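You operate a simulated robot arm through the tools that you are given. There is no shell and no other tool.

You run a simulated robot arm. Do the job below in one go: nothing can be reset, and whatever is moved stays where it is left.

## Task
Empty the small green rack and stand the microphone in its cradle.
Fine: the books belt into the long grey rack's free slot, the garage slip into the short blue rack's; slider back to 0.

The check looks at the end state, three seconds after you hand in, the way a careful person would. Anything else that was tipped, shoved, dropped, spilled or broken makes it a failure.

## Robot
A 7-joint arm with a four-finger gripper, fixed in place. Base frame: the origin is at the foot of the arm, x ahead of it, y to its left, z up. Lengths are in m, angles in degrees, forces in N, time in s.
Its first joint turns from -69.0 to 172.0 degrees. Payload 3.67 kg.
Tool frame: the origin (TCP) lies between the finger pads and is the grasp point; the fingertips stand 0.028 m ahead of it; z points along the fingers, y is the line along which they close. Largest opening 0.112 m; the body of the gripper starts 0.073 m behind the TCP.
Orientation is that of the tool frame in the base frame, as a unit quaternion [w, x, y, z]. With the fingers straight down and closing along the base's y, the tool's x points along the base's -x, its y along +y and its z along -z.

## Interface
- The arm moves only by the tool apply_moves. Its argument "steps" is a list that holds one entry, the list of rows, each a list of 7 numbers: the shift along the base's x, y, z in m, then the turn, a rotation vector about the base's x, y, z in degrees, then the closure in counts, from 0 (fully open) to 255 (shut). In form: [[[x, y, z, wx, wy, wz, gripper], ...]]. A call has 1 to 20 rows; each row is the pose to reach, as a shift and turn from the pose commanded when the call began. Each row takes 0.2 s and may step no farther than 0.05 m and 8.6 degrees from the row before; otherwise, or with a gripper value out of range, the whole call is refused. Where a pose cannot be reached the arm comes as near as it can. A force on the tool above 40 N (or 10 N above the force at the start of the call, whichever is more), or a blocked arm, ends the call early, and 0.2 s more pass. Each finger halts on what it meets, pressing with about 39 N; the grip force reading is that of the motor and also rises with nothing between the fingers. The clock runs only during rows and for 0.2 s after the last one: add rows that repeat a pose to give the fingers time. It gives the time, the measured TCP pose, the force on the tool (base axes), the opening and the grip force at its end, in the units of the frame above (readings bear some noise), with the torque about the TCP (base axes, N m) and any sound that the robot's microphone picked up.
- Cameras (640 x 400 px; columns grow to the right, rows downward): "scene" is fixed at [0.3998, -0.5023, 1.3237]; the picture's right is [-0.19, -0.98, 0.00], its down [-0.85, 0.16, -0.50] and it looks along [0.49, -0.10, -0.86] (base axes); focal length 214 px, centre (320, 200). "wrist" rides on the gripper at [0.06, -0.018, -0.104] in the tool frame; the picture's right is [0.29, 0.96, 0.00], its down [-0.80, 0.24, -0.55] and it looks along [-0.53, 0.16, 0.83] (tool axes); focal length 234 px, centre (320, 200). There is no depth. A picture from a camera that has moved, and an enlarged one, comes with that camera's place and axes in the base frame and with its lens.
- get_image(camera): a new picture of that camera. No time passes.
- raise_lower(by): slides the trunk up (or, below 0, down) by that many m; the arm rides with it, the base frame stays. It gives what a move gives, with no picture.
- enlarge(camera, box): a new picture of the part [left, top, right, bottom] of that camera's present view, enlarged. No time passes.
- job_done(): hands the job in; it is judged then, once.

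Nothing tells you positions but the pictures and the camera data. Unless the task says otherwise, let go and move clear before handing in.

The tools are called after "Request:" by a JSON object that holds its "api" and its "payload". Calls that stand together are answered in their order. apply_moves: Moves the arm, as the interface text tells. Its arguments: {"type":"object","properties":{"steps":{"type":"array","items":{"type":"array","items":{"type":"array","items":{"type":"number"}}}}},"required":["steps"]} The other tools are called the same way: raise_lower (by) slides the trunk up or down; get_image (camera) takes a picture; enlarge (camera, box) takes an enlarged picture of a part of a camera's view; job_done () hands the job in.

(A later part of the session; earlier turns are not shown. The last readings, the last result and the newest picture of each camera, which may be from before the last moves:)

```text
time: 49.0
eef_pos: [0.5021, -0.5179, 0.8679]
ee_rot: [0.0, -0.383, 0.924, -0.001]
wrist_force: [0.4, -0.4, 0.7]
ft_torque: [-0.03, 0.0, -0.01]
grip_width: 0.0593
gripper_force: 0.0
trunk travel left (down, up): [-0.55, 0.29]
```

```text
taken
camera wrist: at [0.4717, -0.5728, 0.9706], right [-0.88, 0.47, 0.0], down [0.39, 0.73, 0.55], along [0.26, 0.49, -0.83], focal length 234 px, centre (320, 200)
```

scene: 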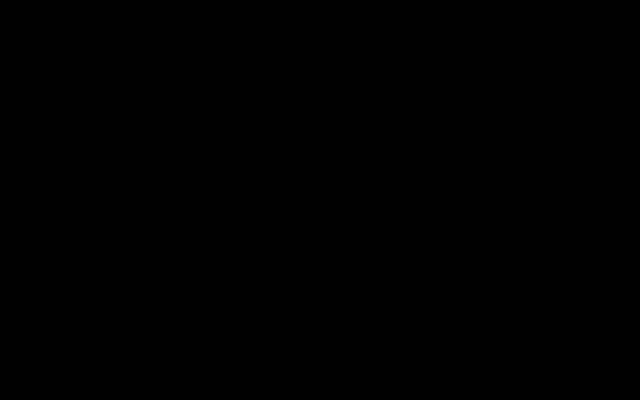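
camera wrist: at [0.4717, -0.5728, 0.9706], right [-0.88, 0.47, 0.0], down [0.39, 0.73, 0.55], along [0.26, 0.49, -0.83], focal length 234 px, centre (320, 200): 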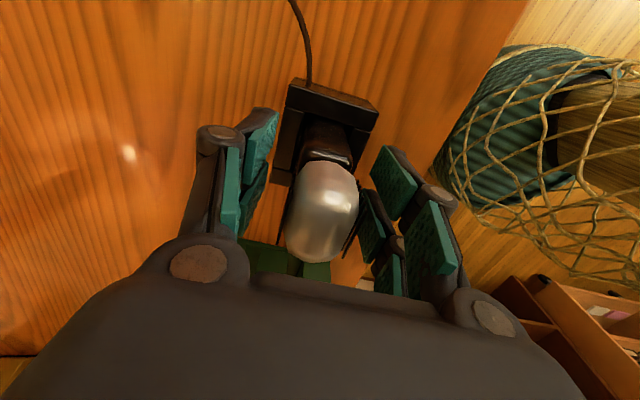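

The mic stands freely in the cradle. I'll raise straight up to clear it and check with the scene camera.

Request:
{"api": "apply_moves", "payload": {"steps": [[[0, 0, 0.02, 0, 0, 0, 110], [0, 0, 0.05, 0, 0, 0, 100], [0, 0, 0.09, 0, 0, 0, 100], [0, 0, 0.13, 0, 0, 0, 100], [0, 0, 0.13, 0, 0, 0, 100]]]}}

Request:
{"api": "get_image", "payload": {"camera": "wrist"}}

Request:
{"api": "get_image", "payload": {"camera": "scene"}}

```text
time: 50.2
eef_pos: [0.5006, -0.5183, 0.997]
ee_rot: [0.001, -0.383, 0.924, 0.001]
wrist_force: [-0.3, -0.6, 0.2]
ft_torque: [0.04, 0.0, -0.02]
grip_width: 0.0683
gripper_force: 0.0
trunk travel left (down, up): [-0.55, 0.29]
```

```text
taken
camera wrist: at [0.4711, -0.5741, 1.1007], right [-0.88, 0.47, 0.0], down [0.39, 0.73, 0.56], along [0.26, 0.49, -0.83], focal length 234 px, centre (320, 200)
```

wrist: 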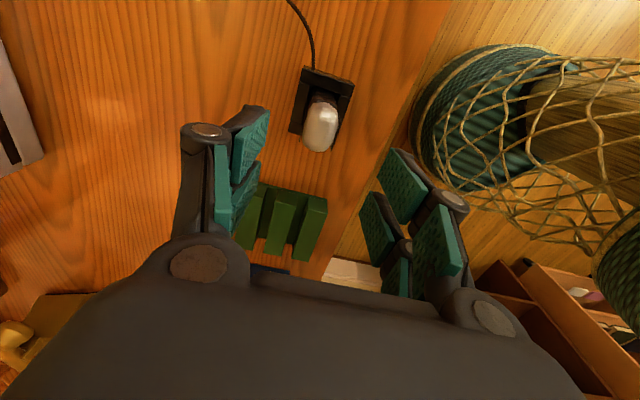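

```text
taken
```

scene: 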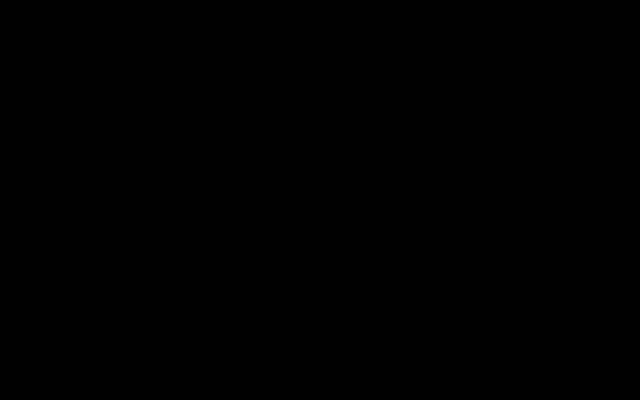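

The mic stands in the cradle. The arm still blocks the scene camera. Next is the machine's slider near (0.74, -0.83), so I'll turn the tool to face outward and tilt it to view the panel.

Request:
{"api": "apply_moves", "payload": {"steps": [[[0.005, -0.007, 0.01, 0, 0, -8.2, 60], [0.01, -0.014, 0.02, 0, 0, -16.4, 60], [0.015, -0.021, 0.03, 0, 0, -24.6, 60], [0.02, -0.028, 0.04, 0, 0, -32.8, 60], [0.025, -0.035, 0.05, 0, 0, -41, 60], [0.03, -0.042, 0.06, 0, 0, -49.2, 60], [0.035, -0.05, 0.065, 0, 0, -57.4, 60], [0.04, -0.057, 0.065, 0, 0, -65.6, 60], [0.045, -0.064, 0.065, 0, 0, -73.8, 60], [0.052, -0.072, 0.065, 0, 0, -82, 60], [0.06, -0.08, 0.065, 0, 0, -90, 60], [0.06, -0.08, 0.065, 0, 0, -90, 60]]]}}

Request:
{"api": "get_image", "payload": {"camera": "wrist"}}

Request:
{"api": "get_image", "payload": {"camera": "scene"}}

```text
time: 52.8
eef_pos: [0.5628, -0.598, 1.0608]
ee_rot: [0.001, 0.384, 0.923, 0.001]
wrist_force: [0.4, -0.6, -0.2]
ft_torque: [0.02, 0.01, 0.0]
grip_width: 0.0856
gripper_force: 0.1
trunk travel left (down, up): [-0.55, 0.29]
```

```text
taken
camera wrist: at [0.5064, -0.5691, 1.165], right [0.47, 0.88, 0.0], down [0.73, -0.39, 0.55], along [0.49, -0.26, -0.83], focal length 234 px, centre (320, 200)
```

wrist: 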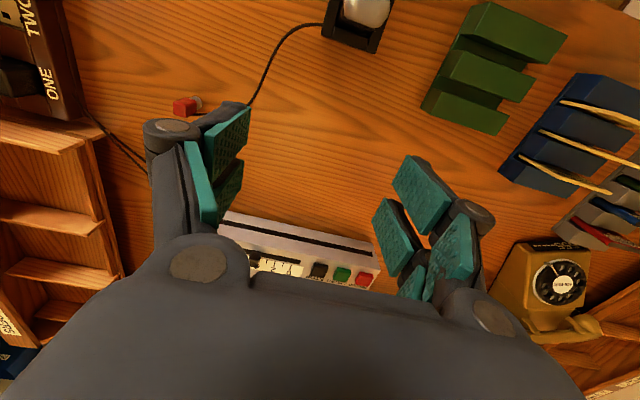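

```text
taken
```

scene: 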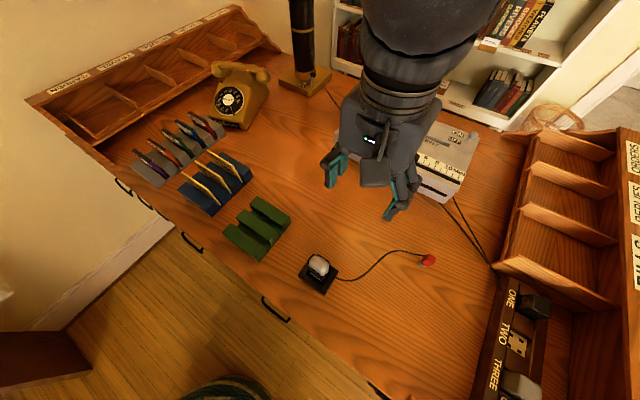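

The scene camera is clear again. The mic is in its cradle with the cord still reaching the plug, and the machine is in the wrist view. I'll check the mic closely and tilt the tool outward to view the slider.

Request:
{"api": "enlarge", "payload": {"camera": "scene", "box": [280, 230, 450, 320]}}

Request:
{"api": "apply_moves", "payload": {"steps": [[[0, 0, 0, -4.95, -4.95, 0, 60], [0, 0, 0, -9.9, -9.9, 0, 60], [0, 0, 0, -14.85, -14.85, 0, 60], [0, 0, 0, -19.8, -19.8, 0, 60], [0, 0, 0, -19.8, -19.8, 0, 60]]]}}

Request:
{"api": "get_image", "payload": {"camera": "wrist"}}

Request:
{"api": "get_image", "payload": {"camera": "scene"}}

```text
3.76 times, centred on (365, 275) of scene
camera zoom: at [0.3998, -0.5023, 1.3237], right [-0.19, -0.98, 0.0], down [-0.85, 0.16, -0.5], along [0.49, -0.1, -0.86], focal length 807 px, centre (151, -82)
```

zoom: 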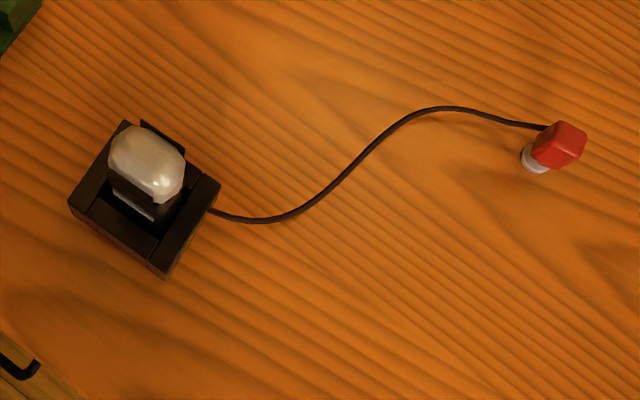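

```text
time: 54.0
eef_pos: [0.561, -0.5996, 1.0608]
ee_rot: [0.224, 0.372, 0.896, -0.093]
wrist_force: [0.5, -0.7, 0.7]
ft_torque: [-0.01, 0.02, 0.0]
grip_width: 0.0857
gripper_force: 0.0
trunk travel left (down, up): [-0.55, 0.29]
```

```text
taken
camera wrist: at [0.4765, -0.5387, 1.1249], right [0.5, 0.86, -0.14], down [0.48, -0.14, 0.86], along [0.72, -0.49, -0.49], focal length 234 px, centre (320, 200)
```

wrist: 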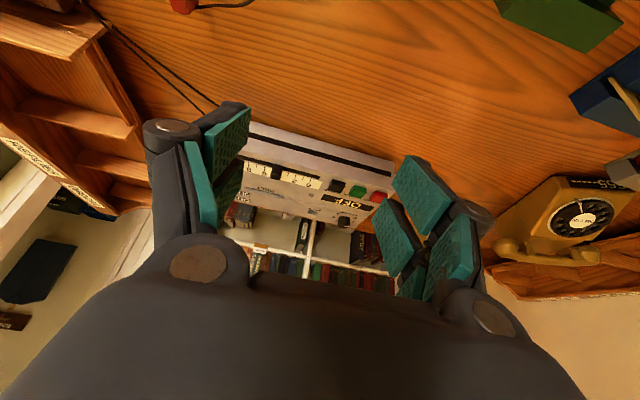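

```text
taken
```

scene: 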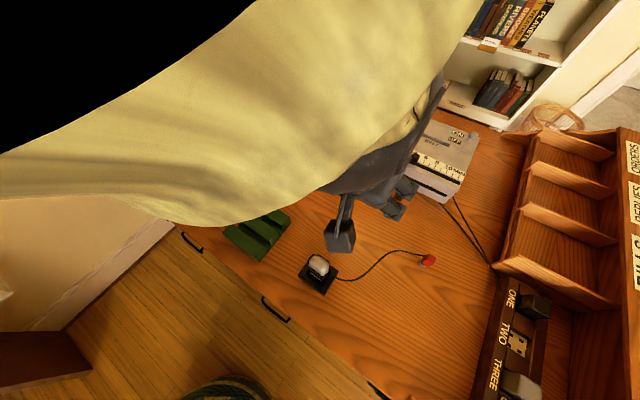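

The mic looks upright in its cradle. The slider knob now shows between the fingers, so I'll enlarge the panel.

Request:
{"api": "enlarge", "payload": {"camera": "wrist", "box": [220, 110, 400, 230]}}

Request:
{"api": "enlarge", "payload": {"camera": "wrist", "box": [235, 140, 335, 210]}}

```text
3.33 times, centred on (310, 170) of wrist
camera zoom: at [0.4765, -0.5387, 1.1249], right [0.5, 0.86, -0.14], down [0.48, -0.14, 0.86], along [0.72, -0.49, -0.49], focal length 781 px, centre (353, 300)
```

zoom: 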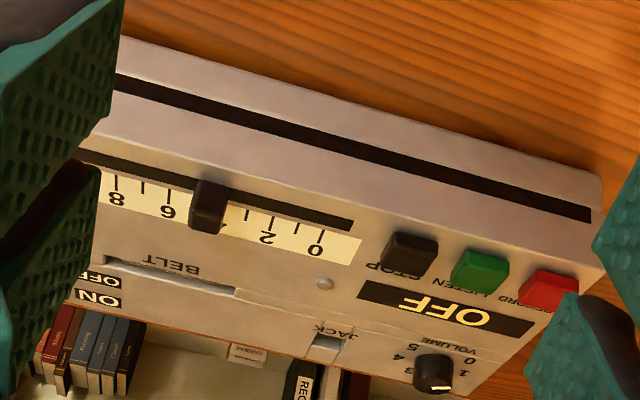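

```text
5.71 times, centred on (285, 175) of wrist
camera zoom: at [0.4765, -0.5387, 1.1249], right [0.5, 0.86, -0.14], down [0.48, -0.14, 0.86], along [0.72, -0.49, -0.49], focal length 1338 px, centre (520, 343)
```

zoom: 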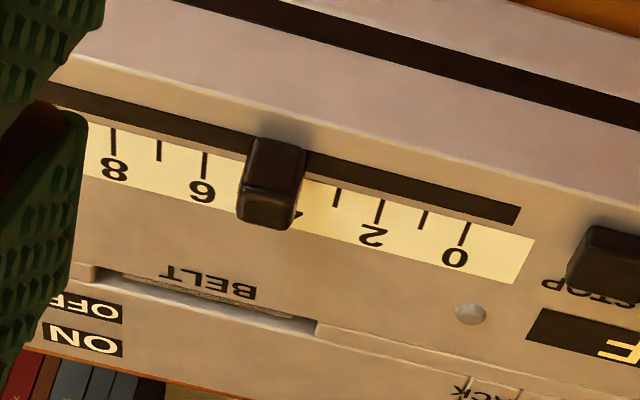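

The knob sits at about 4 on the scale, with 0 toward the buttons. I'll move closer, keeping the tilt, for a second viewpoint to triangulate the panel.

Request:
{"api": "apply_moves", "payload": {"steps": [[[0.014, -0.032, -0.005, 0, 0, 0, 60], [0.028, -0.064, -0.01, 0, 0, 0, 60], [0.042, -0.095, -0.02, 0, 0, 0, 60], [0.057, -0.127, -0.03, 0, 0, 0, 60], [0.057, -0.127, -0.03, 0, 0, 0, 60]]]}}

Request:
{"api": "get_image", "payload": {"camera": "wrist"}}

Request:
{"api": "enlarge", "payload": {"camera": "wrist", "box": [200, 80, 430, 230]}}

Request:
{"api": "get_image", "payload": {"camera": "scene"}}

```text
time: 55.2
eef_pos: [0.6175, -0.7247, 1.0332]
ee_rot: [0.224, 0.371, 0.896, -0.093]
wrist_force: [-1.0, 0.5, 0.9]
ft_torque: [-0.01, -0.01, 0.0]
grip_width: 0.0855
gripper_force: 0.2
trunk travel left (down, up): [-0.55, 0.29]
```

```text
taken
camera wrist: at [0.5328, -0.6646, 1.0966], right [0.5, 0.86, -0.14], down [0.48, -0.14, 0.86], along [0.72, -0.49, -0.49], focal length 234 px, centre (320, 200)
```

wrist: 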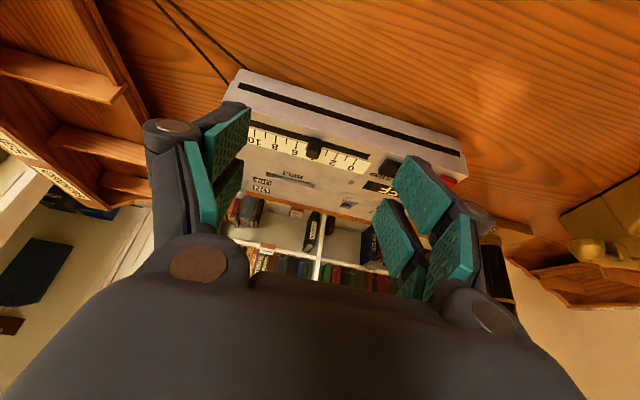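

```text
2.67 times, centred on (315, 155) of wrist
camera zoom: at [0.5328, -0.6646, 1.0966], right [0.5, 0.86, -0.14], down [0.48, -0.14, 0.86], along [0.72, -0.49, -0.49], focal length 624 px, centre (333, 320)
```

zoom: 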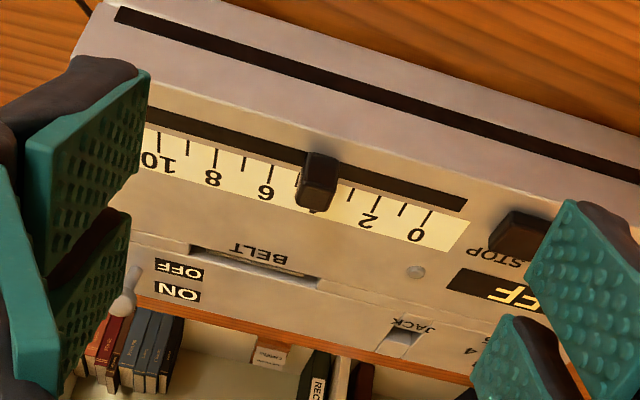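

```text
taken
```

scene: 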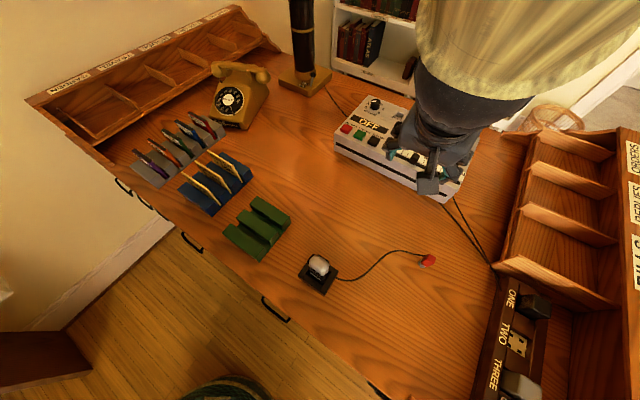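

Triangulating the panel puts it flat at z≈0.859, with the knob at e≈-0.065, exactly on 4. Tick 0 is at e≈+0.002, so the knob must travel about 67 mm toward the buttons. I'll close to a fist, tilt to 40° and hover on the far side of the knob.

Request:
{"api": "apply_moves", "payload": {"steps": [[[0.013, -0.019, -0.01, -1.7, -1.7, 0, 120], [0.027, -0.039, -0.02, -3.4, -3.4, 0, 200], [0.04, -0.058, -0.035, -5.1, -5.1, 0, 255], [0.053, -0.078, -0.05, -6.8, -6.8, 0, 255], [0.067, -0.098, -0.065, -8.49, -8.49, 0, 255], [0.0797, -0.1168, -0.08, -8.49, -8.49, 0, 255], [0.0797, -0.1168, -0.08, -8.49, -8.49, 0, 255]]]}}

Request:
{"api": "get_image", "payload": {"camera": "wrist"}}

Request:
{"api": "get_image", "payload": {"camera": "scene"}}

```text
time: 56.8
eef_pos: [0.6993, -0.8428, 0.9533]
ee_rot: [0.316, 0.36, 0.868, -0.131]
wrist_force: [-0.1, 0.3, 0.2]
ft_torque: [0.04, -0.01, -0.02]
grip_width: 0.0
gripper_force: 35.9
trunk travel left (down, up): [-0.55, 0.29]
```

```text
taken
camera wrist: at [0.6063, -0.7762, 0.9933], right [0.52, 0.83, -0.19], down [0.35, -0.01, 0.94], along [0.78, -0.55, -0.3], focal length 234 px, centre (320, 200)
```

wrist: 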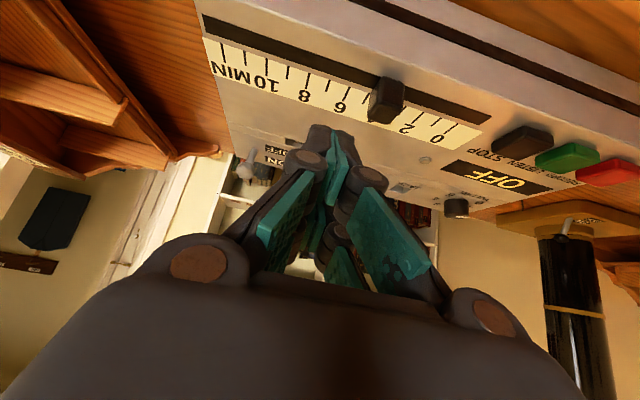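

```text
taken
```

scene: 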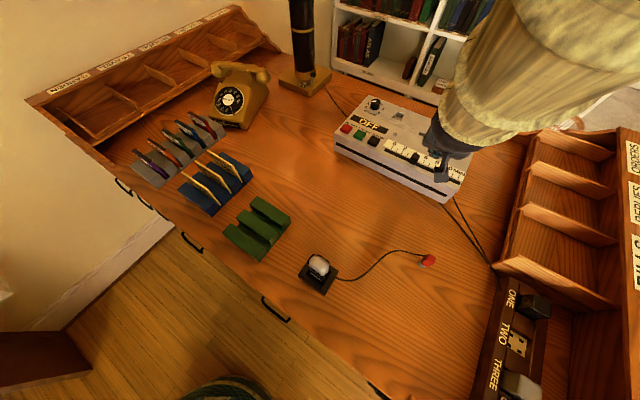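

The arm reaches with the 40° tilt and the fist hovers beside the knob on its 6–8 side. I'll zoom in to measure the knob against the fist.

Request:
{"api": "enlarge", "payload": {"camera": "wrist", "box": [280, 50, 500, 190]}}

Request:
{"api": "enlarge", "payload": {"camera": "scene", "box": [320, 80, 490, 210]}}

```text
2.86 times, centred on (390, 120) of wrist
camera zoom: at [0.6063, -0.7762, 0.9933], right [0.52, 0.83, -0.19], down [0.35, -0.01, 0.94], along [0.78, -0.55, -0.3], focal length 669 px, centre (120, 429)
```

zoom: 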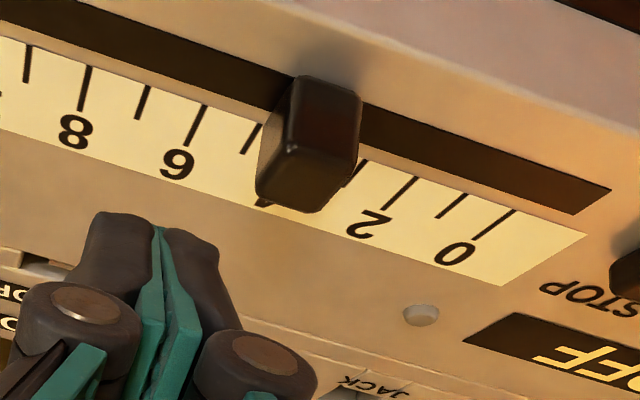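

```text
3.08 times, centred on (405, 145) of scene
camera zoom: at [0.3998, -0.5023, 1.3237], right [-0.19, -0.98, 0.0], down [-0.85, 0.16, -0.5], along [0.49, -0.1, -0.86], focal length 660 px, centre (58, 369)
```

zoom: 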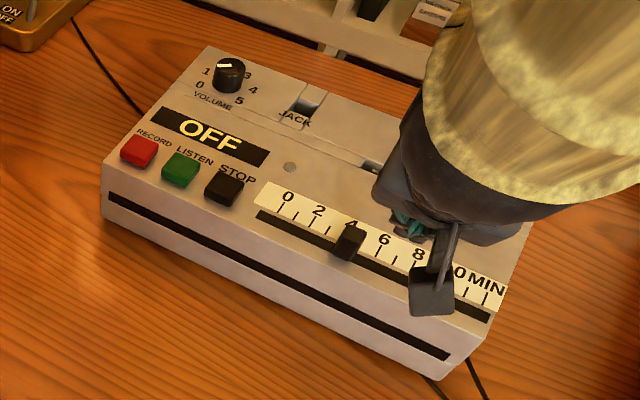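

The fist looks bulkier on the camera side than the stated finger size. I'll look closely at the actual fingertip shape before going near the panel.

Request:
{"api": "enlarge", "payload": {"camera": "scene", "box": [395, 120, 475, 175]}}

Request:
{"api": "enlarge", "payload": {"camera": "wrist", "box": [220, 100, 440, 290]}}

```text
7.27 times, centred on (435, 148) of scene
camera zoom: at [0.3998, -0.5023, 1.3237], right [-0.19, -0.98, 0.0], down [-0.85, 0.16, -0.5], along [0.49, -0.1, -0.86], focal length 1560 px, centre (-516, 582)
```

zoom: 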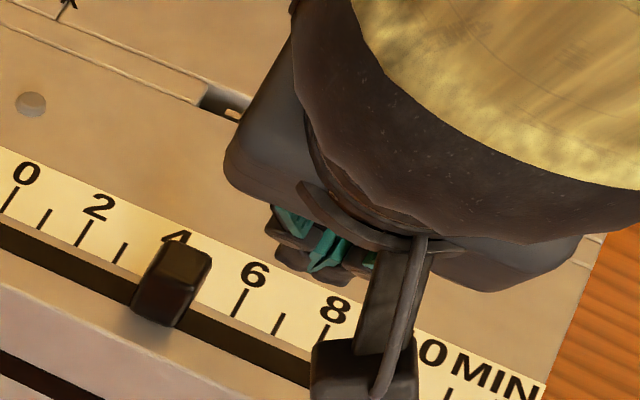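

```text
2.11 times, centred on (330, 195) of wrist
camera zoom: at [0.6063, -0.7762, 0.9933], right [0.52, 0.83, -0.19], down [0.35, -0.01, 0.94], along [0.78, -0.55, -0.3], focal length 493 px, centre (299, 210)
```

zoom: 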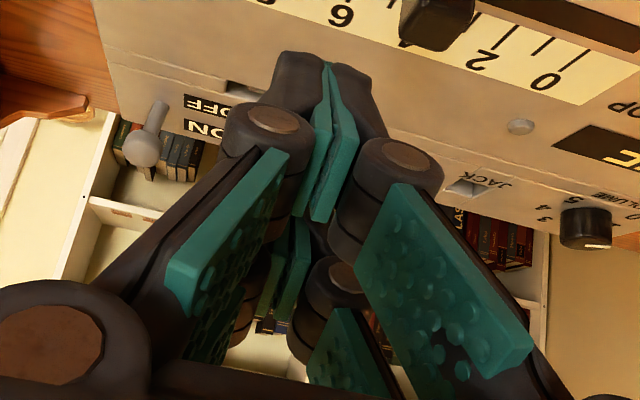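

The gripper really has two rows of finger pads, about ±25 mm apart along the tool's x. With this tilt the near row would hang lower, so I'll back up slightly and rotate 90° about the tool axis. That puts the rows along the push direction at equal height.

Request:
{"api": "apply_moves", "payload": {"steps": [[[-0.01, -0.01, 0.02, 0, 0, 0, 255], [-0.0205, -0.0205, 0.035, 0, 0, 0, 255], [-0.0205, -0.0205, 0.035, -3.72, 3.72, 6.27, 255], [-0.0205, -0.0205, 0.035, -7.44, 7.44, 12.54, 255], [-0.0205, -0.0205, 0.035, -11.16, 11.16, 18.81, 255], [-0.0205, -0.0205, 0.035, -14.88, 14.88, 25.08, 255], [-0.0205, -0.0205, 0.035, -18.6, 18.6, 31.35, 255], [-0.0205, -0.0205, 0.035, -22.32, 22.32, 37.62, 255], [-0.0205, -0.0205, 0.035, -26.04, 26.04, 43.89, 255], [-0.0205, -0.0205, 0.035, -29.76, 29.76, 50.16, 255], [-0.0205, -0.0205, 0.035, -33.48, 33.48, 56.43, 255], [-0.0205, -0.0205, 0.035, -37.2, 37.2, 62.7, 255], [-0.0205, -0.0205, 0.035, -40.9, 40.9, 68.9, 255], [-0.0205, -0.0205, 0.035, -40.9, 40.9, 68.9, 255]]]}}

Request:
{"api": "get_image", "payload": {"camera": "wrist"}}

Request:
{"api": "get_image", "payload": {"camera": "scene"}}

```text
time: 59.8
eef_pos: [0.6784, -0.8613, 0.986]
ee_rot: [0.131, -0.361, 0.868, -0.316]
wrist_force: [-0.5, 0.3, -0.5]
ft_torque: [0.0, 0.01, 0.0]
grip_width: 0.0
gripper_force: 35.6
trunk travel left (down, up): [-0.55, 0.29]
```

```text
taken
camera wrist: at [0.5983, -0.8668, 1.0772], right [-0.72, 0.31, -0.62], down [0.18, 0.95, 0.27], along [0.67, 0.08, -0.74], focal length 234 px, centre (320, 200)
```

wrist: 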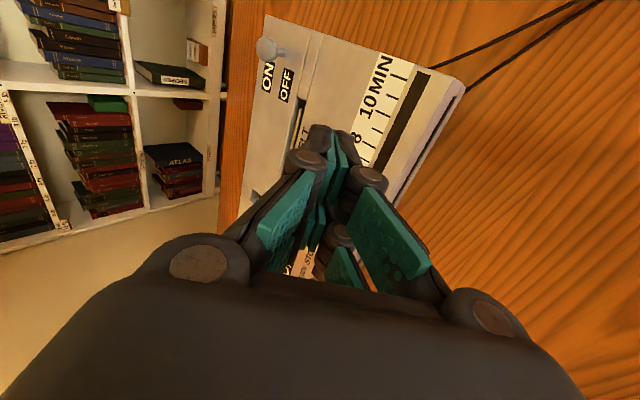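

```text
taken
```

scene: 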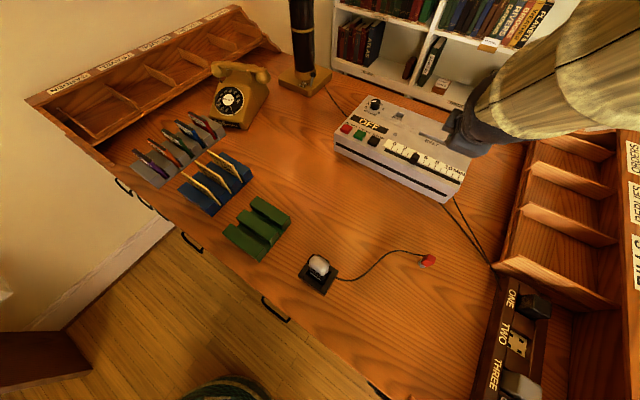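

The rotated pose is reached cleanly, with fist centre e≈-0.129 and the knob's near face at e≈-0.0745. I'll lower the fist beside the knob to about 13 mm above the panel, leaving a 20 mm gap before the push.

Request:
{"api": "apply_moves", "payload": {"steps": [[[0.001, -0.001, -0.03, 0, 0, 0, 255], [0.002, -0.002, -0.055, 0, 0, 0, 255], [0.0035, -0.0035, -0.075, 0, 0, 0, 255], [0.0035, -0.0035, -0.087, 0, 0, 0, 255], [0.0035, -0.0035, -0.092, 0, 0, 0, 255], [0.0035, -0.0035, -0.092, 0, 0, 0, 255]]]}}

Request:
{"api": "get_image", "payload": {"camera": "wrist"}}

Request:
{"api": "enlarge", "payload": {"camera": "scene", "box": [330, 90, 500, 210]}}

```text
time: 61.2
eef_pos: [0.6806, -0.8658, 0.8938]
ee_rot: [0.132, -0.36, 0.868, -0.316]
wrist_force: [0.1, -0.4, -0.6]
ft_torque: [-0.03, 0.06, -0.01]
grip_width: 0.0
gripper_force: 35.9
trunk travel left (down, up): [-0.55, 0.29]
```

```text
taken
camera wrist: at [0.6008, -0.8708, 0.9849], right [-0.72, 0.32, -0.62], down [0.18, 0.95, 0.27], along [0.67, 0.08, -0.74], focal length 234 px, centre (320, 200)
```

wrist: 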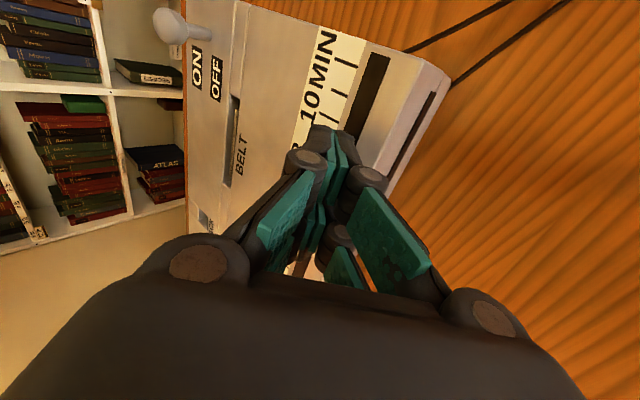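

```text
3.33 times, centred on (415, 150) of scene
camera zoom: at [0.3998, -0.5023, 1.3237], right [-0.19, -0.98, 0.0], down [-0.85, 0.16, -0.5], along [0.49, -0.1, -0.86], focal length 715 px, centre (3, 367)
```

zoom: 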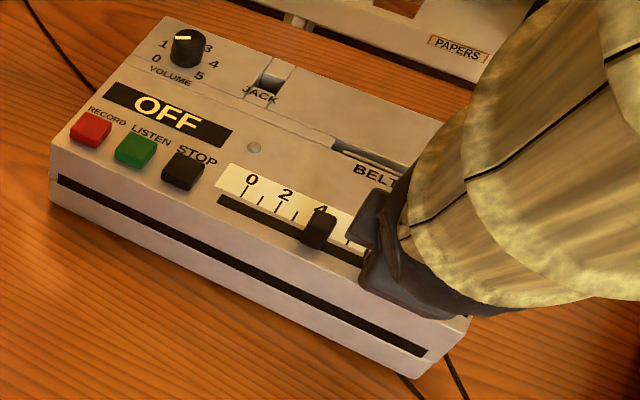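

There's no contact and the knob is still visible in the scene view. I'll start the push along +e by 40 mm in small steps and watch force and knob position.

Request:
{"api": "apply_moves", "payload": {"steps": [[[0.0057, 0.0057, 0, 0, 0, 0, 255], [0.0113, 0.0113, 0, 0, 0, 0, 255], [0.017, 0.017, 0, 0, 0, 0, 255], [0.0226, 0.0226, 0, 0, 0, 0, 255], [0.0283, 0.0283, 0, 0, 0, 0, 255], [0.0283, 0.0283, 0, 0, 0, 0, 255]]]}}

Request:
{"api": "enlarge", "payload": {"camera": "scene", "box": [330, 90, 500, 210]}}

Request:
{"api": "get_image", "payload": {"camera": "wrist"}}

```text
time: 62.6
eef_pos: [0.7104, -0.8389, 0.8951]
ee_rot: [0.132, -0.359, 0.868, -0.315]
wrist_force: [0.2, -0.2, 0.7]
ft_torque: [-0.01, 0.01, 0.01]
grip_width: 0.0
gripper_force: 35.4
trunk travel left (down, up): [-0.55, 0.29]
```

```text
3.33 times, centred on (415, 150) of scene
camera zoom: at [0.3998, -0.5023, 1.3237], right [-0.19, -0.98, 0.0], down [-0.85, 0.16, -0.5], along [0.49, -0.1, -0.86], focal length 715 px, centre (3, 367)
```

zoom: 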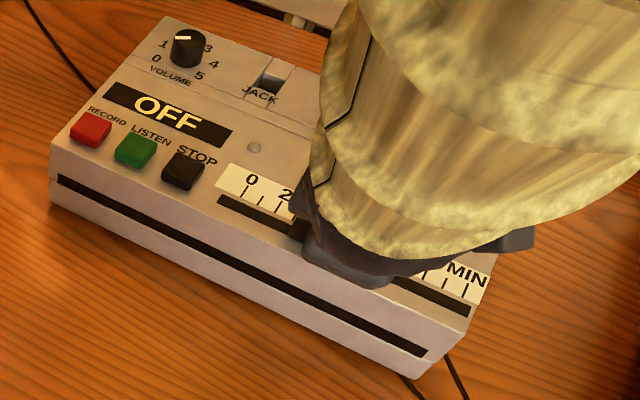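

```text
taken
camera wrist: at [0.63, -0.8425, 0.9854], right [-0.72, 0.32, -0.62], down [0.18, 0.95, 0.27], along [0.67, 0.08, -0.74], focal length 234 px, centre (320, 200)
```

wrist: 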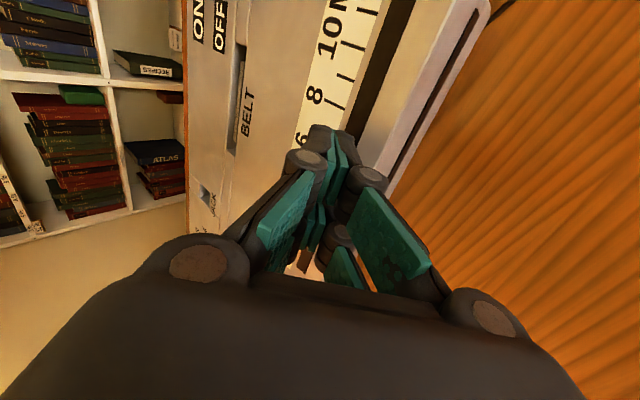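

Request:
{"api": "enlarge", "payload": {"camera": "scene", "box": [375, 130, 435, 175]}}

Request:
{"api": "enlarge", "payload": {"camera": "wrist", "box": [260, 100, 400, 300]}}

```text
8.89 times, centred on (405, 152) of scene
camera zoom: at [0.3998, -0.5023, 1.3237], right [-0.19, -0.98, 0.0], down [-0.85, 0.16, -0.5], along [0.49, -0.1, -0.86], focal length 1906 px, centre (-436, 622)
```

zoom: 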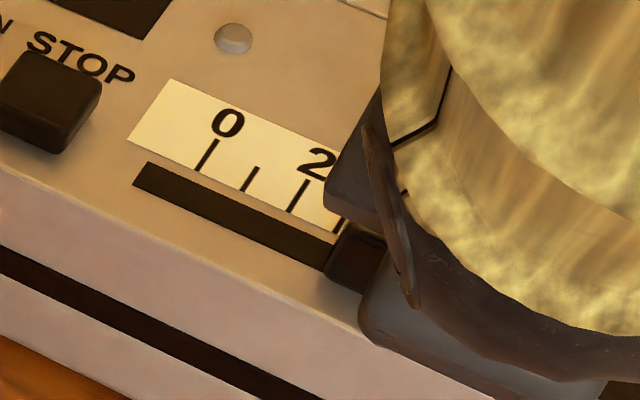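

```text
2.00 times, centred on (330, 200) of wrist
camera zoom: at [0.63, -0.8425, 0.9854], right [-0.72, 0.32, -0.62], down [0.18, 0.95, 0.27], along [0.67, 0.08, -0.74], focal length 468 px, centre (300, 200)
```

zoom: 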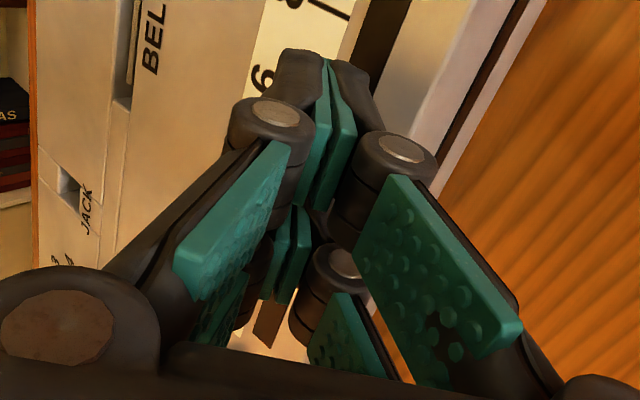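

The knob is moving; it is now around 3.4, with the fist's contact face about 26 mm ahead of the tool centre. I'll push another 30 mm.

Request:
{"api": "apply_moves", "payload": {"steps": [[[0.0053, 0.0053, 0, 0, 0, 0, 255], [0.0106, 0.0106, 0, 0, 0, 0, 255], [0.0159, 0.0159, 0, 0, 0, 0, 255], [0.0212, 0.0212, 0, 0, 0, 0, 255], [0.0212, 0.0212, 0, 0, 0, 0, 255]]]}}

Request:
{"api": "enlarge", "payload": {"camera": "scene", "box": [365, 120, 425, 165]}}

Request:
{"api": "get_image", "payload": {"camera": "wrist"}}

```text
time: 63.8
eef_pos: [0.7322, -0.8159, 0.8943]
ee_rot: [0.13, -0.359, 0.868, -0.317]
wrist_force: [0.4, 0.6, 0.2]
ft_torque: [0.01, -0.02, -0.02]
grip_width: 0.0001
gripper_force: 35.5
trunk travel left (down, up): [-0.55, 0.29]
```

```text
8.89 times, centred on (395, 142) of scene
camera zoom: at [0.3998, -0.5023, 1.3237], right [-0.19, -0.98, 0.0], down [-0.85, 0.16, -0.5], along [0.49, -0.1, -0.86], focal length 1906 px, centre (-347, 711)
```

zoom: 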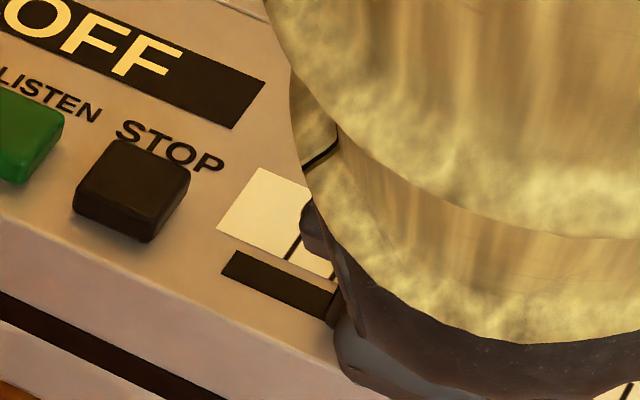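

```text
taken
camera wrist: at [0.651, -0.8213, 0.9853], right [-0.72, 0.32, -0.62], down [0.18, 0.95, 0.27], along [0.67, 0.08, -0.74], focal length 234 px, centre (320, 200)
```

wrist: 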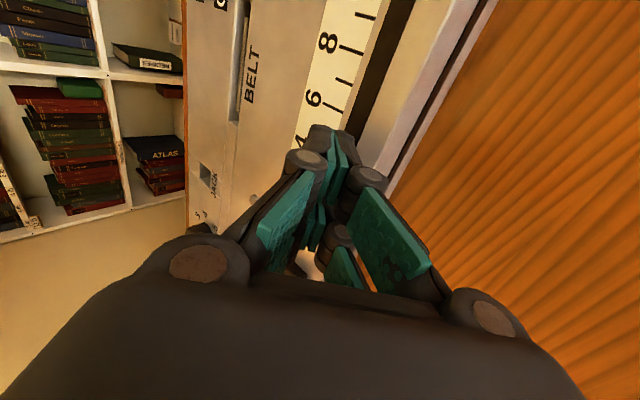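

The knob's front face has reached about tick 1.1. I'll push another 22 mm, watching for a stop.

Request:
{"api": "apply_moves", "payload": {"steps": [[[0.004, 0.004, 0, 0, 0, 0, 255], [0.008, 0.008, 0, 0, 0, 0, 255], [0.012, 0.012, 0, 0, 0, 0, 255], [0.0155, 0.0155, 0, 0, 0, 0, 255], [0.0155, 0.0155, 0, 0, 0, 0, 255]]]}}

Request:
{"api": "enlarge", "payload": {"camera": "scene", "box": [355, 115, 415, 160]}}

Request:
{"api": "get_image", "payload": {"camera": "wrist"}}

```text
time: 65.0
eef_pos: [0.7469, -0.8009, 0.8947]
ee_rot: [0.13, -0.36, 0.868, -0.317]
wrist_force: [-0.9, -0.3, 0.3]
ft_torque: [-0.06, 0.01, -0.03]
grip_width: 0.0
gripper_force: 35.5
trunk travel left (down, up): [-0.55, 0.29]
```

```text
8.89 times, centred on (385, 138) of scene
camera zoom: at [0.3998, -0.5023, 1.3237], right [-0.19, -0.98, 0.0], down [-0.85, 0.16, -0.5], along [0.49, -0.1, -0.86], focal length 1906 px, centre (-258, 756)
```

zoom: 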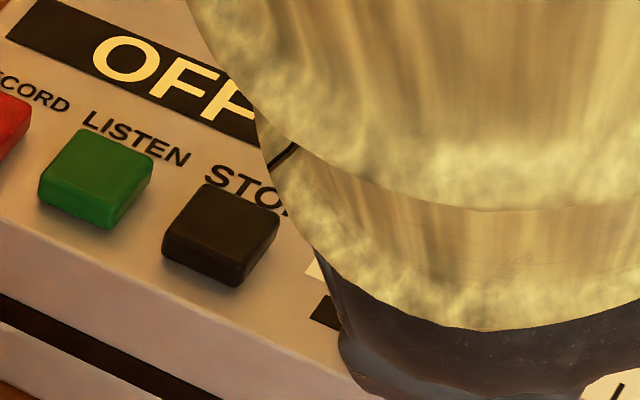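

```text
taken
camera wrist: at [0.6666, -0.8058, 0.9852], right [-0.72, 0.32, -0.62], down [0.18, 0.95, 0.27], along [0.67, 0.08, -0.74], focal length 234 px, centre (320, 200)
```

wrist: 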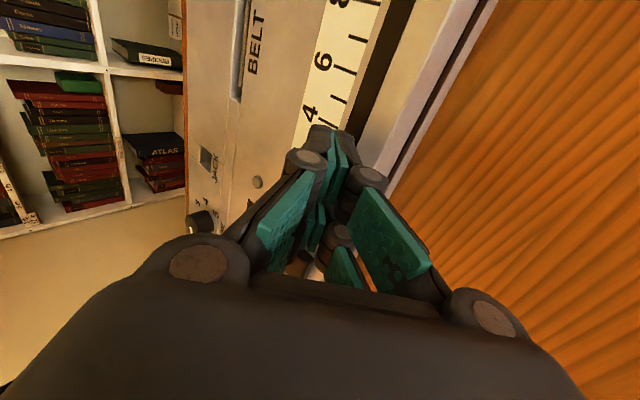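

By camera-based tracking the knob centre is about 6 mm short of 0. I'll push 5.5 mm more, then lift off and inspect.

Request:
{"api": "apply_moves", "payload": {"steps": [[[0.002, 0.002, 0, 0, 0, 0, 255], [0.0039, 0.0039, 0, 0, 0, 0, 255], [0.0039, 0.0039, 0, 0, 0, 0, 255]]]}}

Request:
{"api": "get_image", "payload": {"camera": "wrist"}}

```text
time: 65.8
eef_pos: [0.7491, -0.7967, 0.8933]
ee_rot: [0.131, -0.36, 0.868, -0.316]
wrist_force: [0.4, -0.5, -0.4]
ft_torque: [-0.04, -0.02, 0.02]
grip_width: 0.0
gripper_force: 35.7
trunk travel left (down, up): [-0.55, 0.29]
```

```text
taken
camera wrist: at [0.6706, -0.8019, 0.9848], right [-0.72, 0.32, -0.62], down [0.18, 0.95, 0.27], along [0.67, 0.08, -0.74], focal length 234 px, centre (320, 200)
```

wrist: 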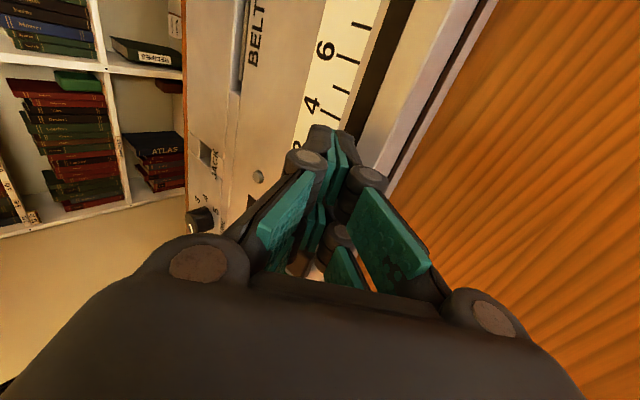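

No stop felt yet. I'll back off from the knob, lift, and slide aside so the scene camera can see the scale.

Request:
{"api": "apply_moves", "payload": {"steps": [[[-0.005, -0.005, 0, 0, 0, 0, 255], [-0.01, -0.01, 0.005, 0, 0, 0, 255], [-0.015, -0.015, 0.03, 0, 0, 0, 255], [-0.025, -0.025, 0.06, 0, 0, 0, 255], [-0.045, -0.045, 0.07, 0, 0, 0, 255], [-0.068, -0.068, 0.07, 0, 0, 0, 255], [-0.068, -0.068, 0.07, 0, 0, 0, 255]]]}}

Request:
{"api": "enlarge", "payload": {"camera": "scene", "box": [320, 80, 490, 210]}}

Request:
{"api": "enlarge", "payload": {"camera": "scene", "box": [365, 115, 425, 160]}}

```text
time: 67.4
eef_pos: [0.6838, -0.8636, 0.9657]
ee_rot: [0.131, -0.36, 0.868, -0.317]
wrist_force: [0.2, -0.2, 0.5]
ft_torque: [-0.01, 0.04, 0.02]
grip_width: 0.0
gripper_force: 35.3
trunk travel left (down, up): [-0.55, 0.29]
```

```text
3.08 times, centred on (405, 145) of scene
camera zoom: at [0.3998, -0.5023, 1.3237], right [-0.19, -0.98, 0.0], down [-0.85, 0.16, -0.5], along [0.49, -0.1, -0.86], focal length 660 px, centre (58, 369)
```

zoom: 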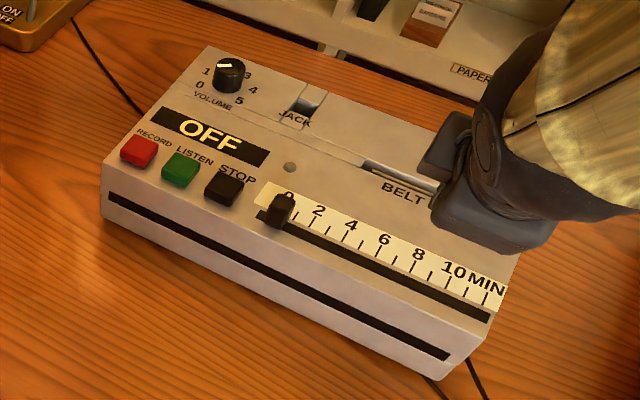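

```text
8.89 times, centred on (395, 138) of scene
camera zoom: at [0.3998, -0.5023, 1.3237], right [-0.19, -0.98, 0.0], down [-0.85, 0.16, -0.5], along [0.49, -0.1, -0.86], focal length 1906 px, centre (-347, 756)
```

zoom: 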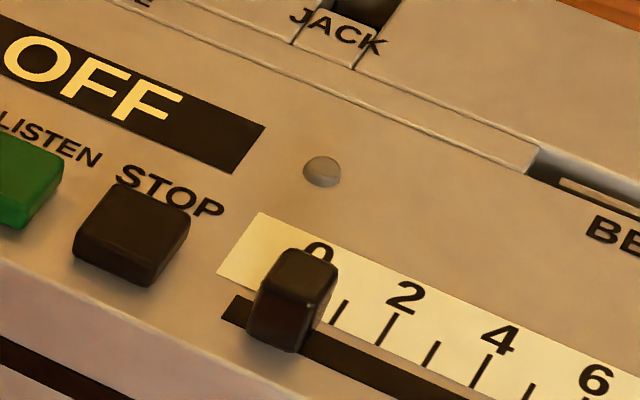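

The knob now reads close to 0. I'll zoom in further to judge it precisely against the ticks.

Request:
{"api": "enlarge", "payload": {"camera": "scene", "box": [384, 138, 414, 158]}}

Request:
{"api": "get_image", "payload": {"camera": "wrist"}}

```text
16.00 times, centred on (399, 148) of scene
camera zoom: at [0.3998, -0.5023, 1.3237], right [-0.19, -0.98, 0.0], down [-0.85, 0.16, -0.5], along [0.49, -0.1, -0.86], focal length 3432 px, centre (-944, 1032)
```

zoom: 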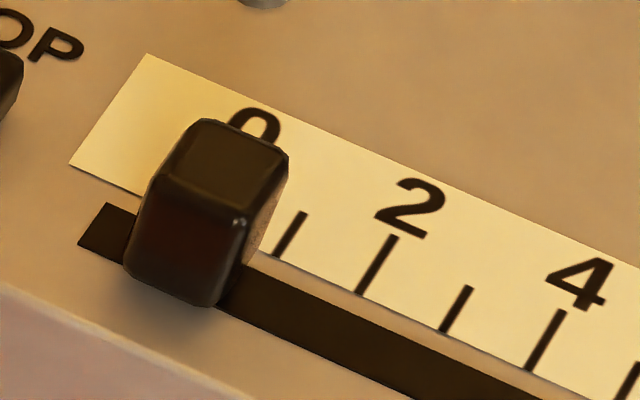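

```text
taken
camera wrist: at [0.6041, -0.8698, 1.0566], right [-0.72, 0.32, -0.61], down [0.18, 0.95, 0.27], along [0.67, 0.08, -0.74], focal length 234 px, centre (320, 200)
```

wrist: 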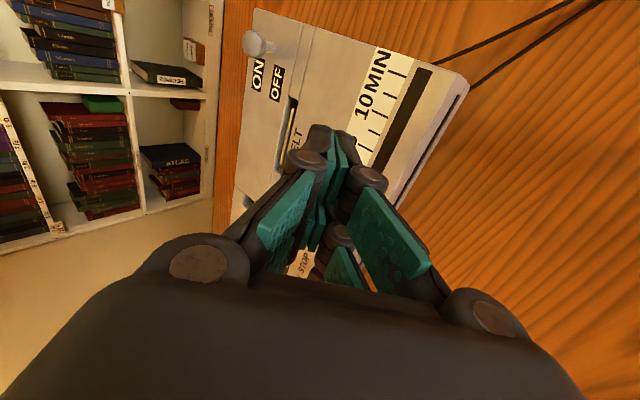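

The scene view suggests the knob is about 0.17 of a unit (≈2.7 mm) short of 0. Before nudging further I want an independent view, so I'll rotate the wrist back to the robot-side view of the panel.

Request:
{"api": "apply_moves", "payload": {"steps": [[[0, 0, 0.02, 3.72, -3.72, -6.27, 255], [0, 0, 0.03, 7.44, -7.44, -12.54, 255], [0, 0, 0.03, 11.16, -11.16, -18.81, 255], [0, 0, 0.03, 14.88, -14.88, -25.08, 255], [0, 0, 0.03, 18.6, -18.6, -31.35, 255], [0, 0, 0.03, 22.32, -22.32, -37.62, 255], [0, 0, 0.03, 26.04, -26.04, -43.89, 255], [0, 0, 0.03, 29.76, -29.76, -50.16, 255], [0, 0, 0.03, 33.48, -33.48, -56.43, 255], [0, 0, 0.03, 37.2, -37.2, -62.7, 255], [0, 0, 0.03, 40.9, -40.9, -68.9, 255], [0.01, 0.01, 0.03, 40.9, -40.9, -68.9, 255], [0.01, 0.01, 0.03, 40.9, -40.9, -68.9, 255]]]}}

Request:
{"api": "get_image", "payload": {"camera": "wrist"}}

```text
time: 70.2
eef_pos: [0.6912, -0.855, 0.9938]
ee_rot: [0.317, 0.359, 0.868, -0.13]
wrist_force: [0.1, -1.3, -0.2]
ft_torque: [0.0, -0.02, -0.02]
grip_width: 0.0
gripper_force: 35.8
trunk travel left (down, up): [-0.55, 0.29]
```

```text
taken
camera wrist: at [0.5996, -0.7886, 1.0354], right [0.52, 0.83, -0.18], down [0.35, -0.01, 0.94], along [0.78, -0.55, -0.3], focal length 234 px, centre (320, 200)
```

wrist: 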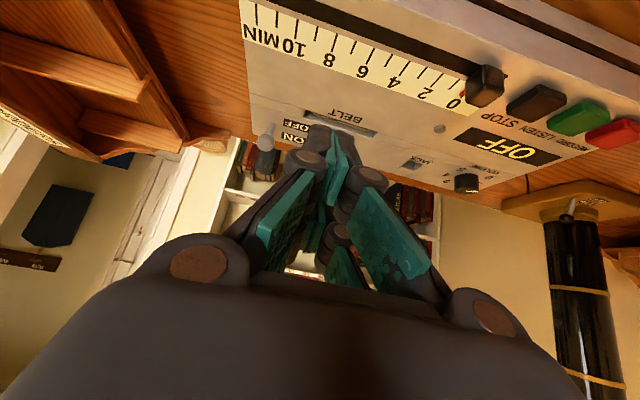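

Request:
{"api": "enlarge", "payload": {"camera": "wrist", "box": [400, 50, 530, 130]}}

Request:
{"api": "enlarge", "payload": {"camera": "scene", "box": [384, 138, 414, 158]}}

```text
4.92 times, centred on (465, 90) of wrist
camera zoom: at [0.5996, -0.7886, 1.0354], right [0.52, 0.83, -0.18], down [0.35, -0.01, 0.94], along [0.78, -0.55, -0.3], focal length 1153 px, centre (-394, 742)
```

zoom: 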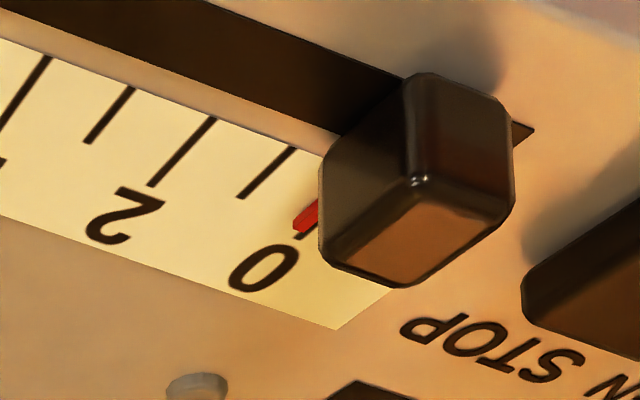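

```text
16.00 times, centred on (399, 148) of scene
camera zoom: at [0.3998, -0.5023, 1.3237], right [-0.19, -0.98, 0.0], down [-0.85, 0.16, -0.5], along [0.49, -0.1, -0.86], focal length 3432 px, centre (-944, 1032)
```

zoom: 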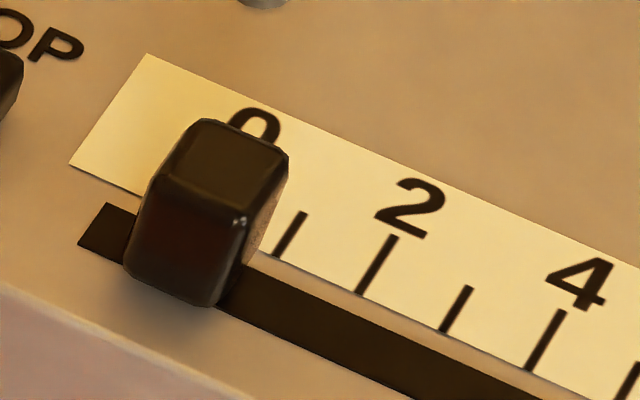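

There's a red pointer on the knob just beside tick 0, so it reads about 0.15–0.2, confirming the scene estimate. I'll rotate back to the push pose, lower at the same start point and push 2.7 mm further than last time.

Request:
{"api": "apply_moves", "payload": {"steps": [[[-0.0109, -0.0109, 0, -3.72, 3.72, 6.27, 255], [-0.0109, -0.0109, 0, -7.44, 7.44, 12.54, 255], [-0.0109, -0.0109, 0, -11.16, 11.16, 18.81, 255], [-0.0109, -0.0109, 0, -14.88, 14.88, 25.08, 255], [-0.0109, -0.0109, 0, -18.6, 18.6, 31.35, 255], [-0.0109, -0.0109, 0, -22.32, 22.32, 37.62, 255], [-0.0109, -0.0109, 0, -26.04, 26.04, 43.89, 255], [-0.0109, -0.0109, 0, -29.76, 29.76, 50.16, 255], [-0.0109, -0.0109, 0, -33.48, 33.48, 56.43, 255], [-0.0109, -0.0109, 0, -37.2, 37.2, 62.7, 255], [-0.0109, -0.0109, 0, -40.9, 40.9, 68.9, 255], [-0.0109, -0.0109, 0, -40.9, 40.9, 68.9, 255]]]}}

Request:
{"api": "get_image", "payload": {"camera": "wrist"}}

```text
time: 72.8
eef_pos: [0.68, -0.8651, 0.9929]
ee_rot: [0.131, -0.361, 0.868, -0.315]
wrist_force: [0.9, 0.6, 0.1]
ft_torque: [-0.03, -0.03, 0.0]
grip_width: 0.0
gripper_force: 35.9
trunk travel left (down, up): [-0.55, 0.29]
```

```text
taken
camera wrist: at [0.6009, -0.8707, 1.085], right [-0.72, 0.31, -0.62], down [0.18, 0.95, 0.27], along [0.67, 0.08, -0.74], focal length 234 px, centre (320, 200)
```

wrist: 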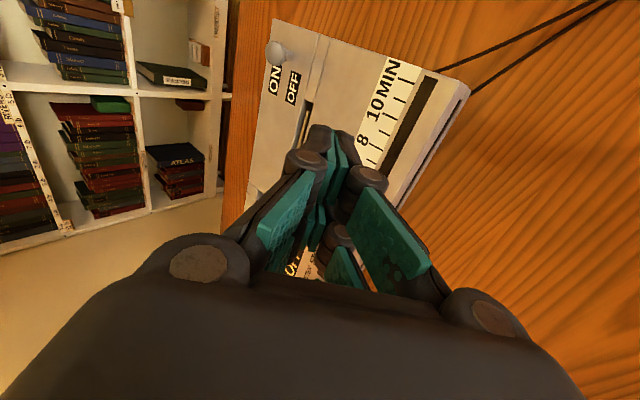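

The position matches the earlier start point exactly. I'll descend and push to 2.7 mm beyond the previous endpoint.

Request:
{"api": "apply_moves", "payload": {"steps": [[[0, 0, -0.04, 0, 0, 0, 255], [0, 0, -0.075, 0, 0, 0, 255], [0, 0, -0.092, 0, 0, 0, 255], [0, 0, -0.1, 0, 0, 0, 255], [0.01414, 0.01414, -0.1, 0, 0, 0, 255], [0.02828, 0.02828, -0.1, 0, 0, 0, 255], [0.04243, 0.04243, -0.1, 0, 0, 0, 255], [0.0542, 0.0542, -0.1, 0, 0, 0, 255], [0.0622, 0.0622, -0.1, 0, 0, 0, 255], [0.0665, 0.0665, -0.1, 0, 0, 0, 255], [0.0688, 0.0688, -0.1, 0, 0, 0, 255], [0.07, 0.07, -0.1, 0, 0, 0, 255], [0.07078, 0.07078, -0.1, 0, 0, 0, 255], [0.07078, 0.07078, -0.1, 0, 0, 0, 255]]]}}

Request:
{"api": "get_image", "payload": {"camera": "wrist"}}

```text
time: 75.8
eef_pos: [0.752, -0.7939, 0.8942]
ee_rot: [0.131, -0.36, 0.868, -0.316]
wrist_force: [-0.4, -0.3, -0.6]
ft_torque: [-0.01, 0.02, 0.01]
grip_width: 0.0001
gripper_force: 36.2
trunk travel left (down, up): [-0.55, 0.29]
```

```text
taken
camera wrist: at [0.6723, -0.7997, 0.985], right [-0.72, 0.32, -0.62], down [0.18, 0.95, 0.27], along [0.67, 0.08, -0.74], focal length 234 px, centre (320, 200)
```

wrist: 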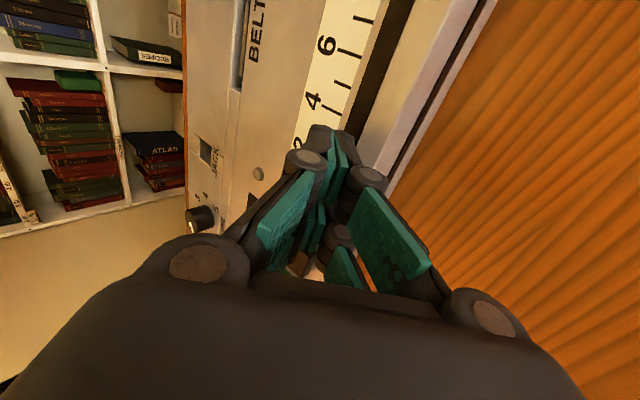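

That push advanced 2.8 mm beyond the last one with no resistance. I'll back off, lift and inspect the scale again.

Request:
{"api": "apply_moves", "payload": {"steps": [[[-0.005, -0.005, 0, 0, 0, 0, 255], [-0.01, -0.01, 0.005, 0, 0, 0, 255], [-0.015, -0.015, 0.03, 0, 0, 0, 255], [-0.025, -0.025, 0.06, 0, 0, 0, 255], [-0.045, -0.045, 0.08, 0, 0, 0, 255], [-0.07078, -0.07078, 0.1, 0, 0, 0, 255], [-0.07078, -0.07078, 0.1, 0, 0, 0, 255]]]}}

Request:
{"api": "enlarge", "payload": {"camera": "scene", "box": [384, 138, 414, 158]}}

Request:
{"api": "enlarge", "payload": {"camera": "scene", "box": [320, 80, 490, 210]}}

```text
time: 77.4
eef_pos: [0.6827, -0.8631, 0.9952]
ee_rot: [0.131, -0.36, 0.868, -0.316]
wrist_force: [0.1, 0.0, 0.4]
ft_torque: [-0.05, 0.01, -0.03]
grip_width: 0.0
gripper_force: 35.5
trunk travel left (down, up): [-0.55, 0.29]
```

```text
16.00 times, centred on (399, 148) of scene
camera zoom: at [0.3998, -0.5023, 1.3237], right [-0.19, -0.98, 0.0], down [-0.85, 0.16, -0.5], along [0.49, -0.1, -0.86], focal length 3432 px, centre (-944, 1032)
```

zoom: 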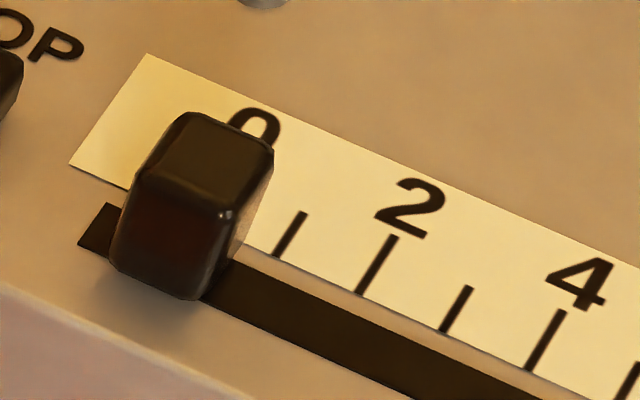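

```text
3.08 times, centred on (405, 145) of scene
camera zoom: at [0.3998, -0.5023, 1.3237], right [-0.19, -0.98, 0.0], down [-0.85, 0.16, -0.5], along [0.49, -0.1, -0.86], focal length 660 px, centre (58, 369)
```

zoom: 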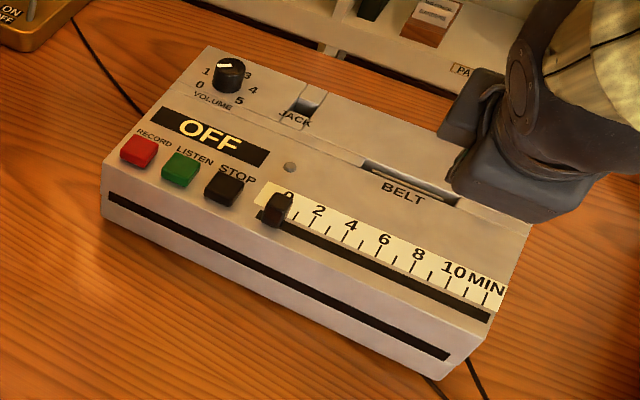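

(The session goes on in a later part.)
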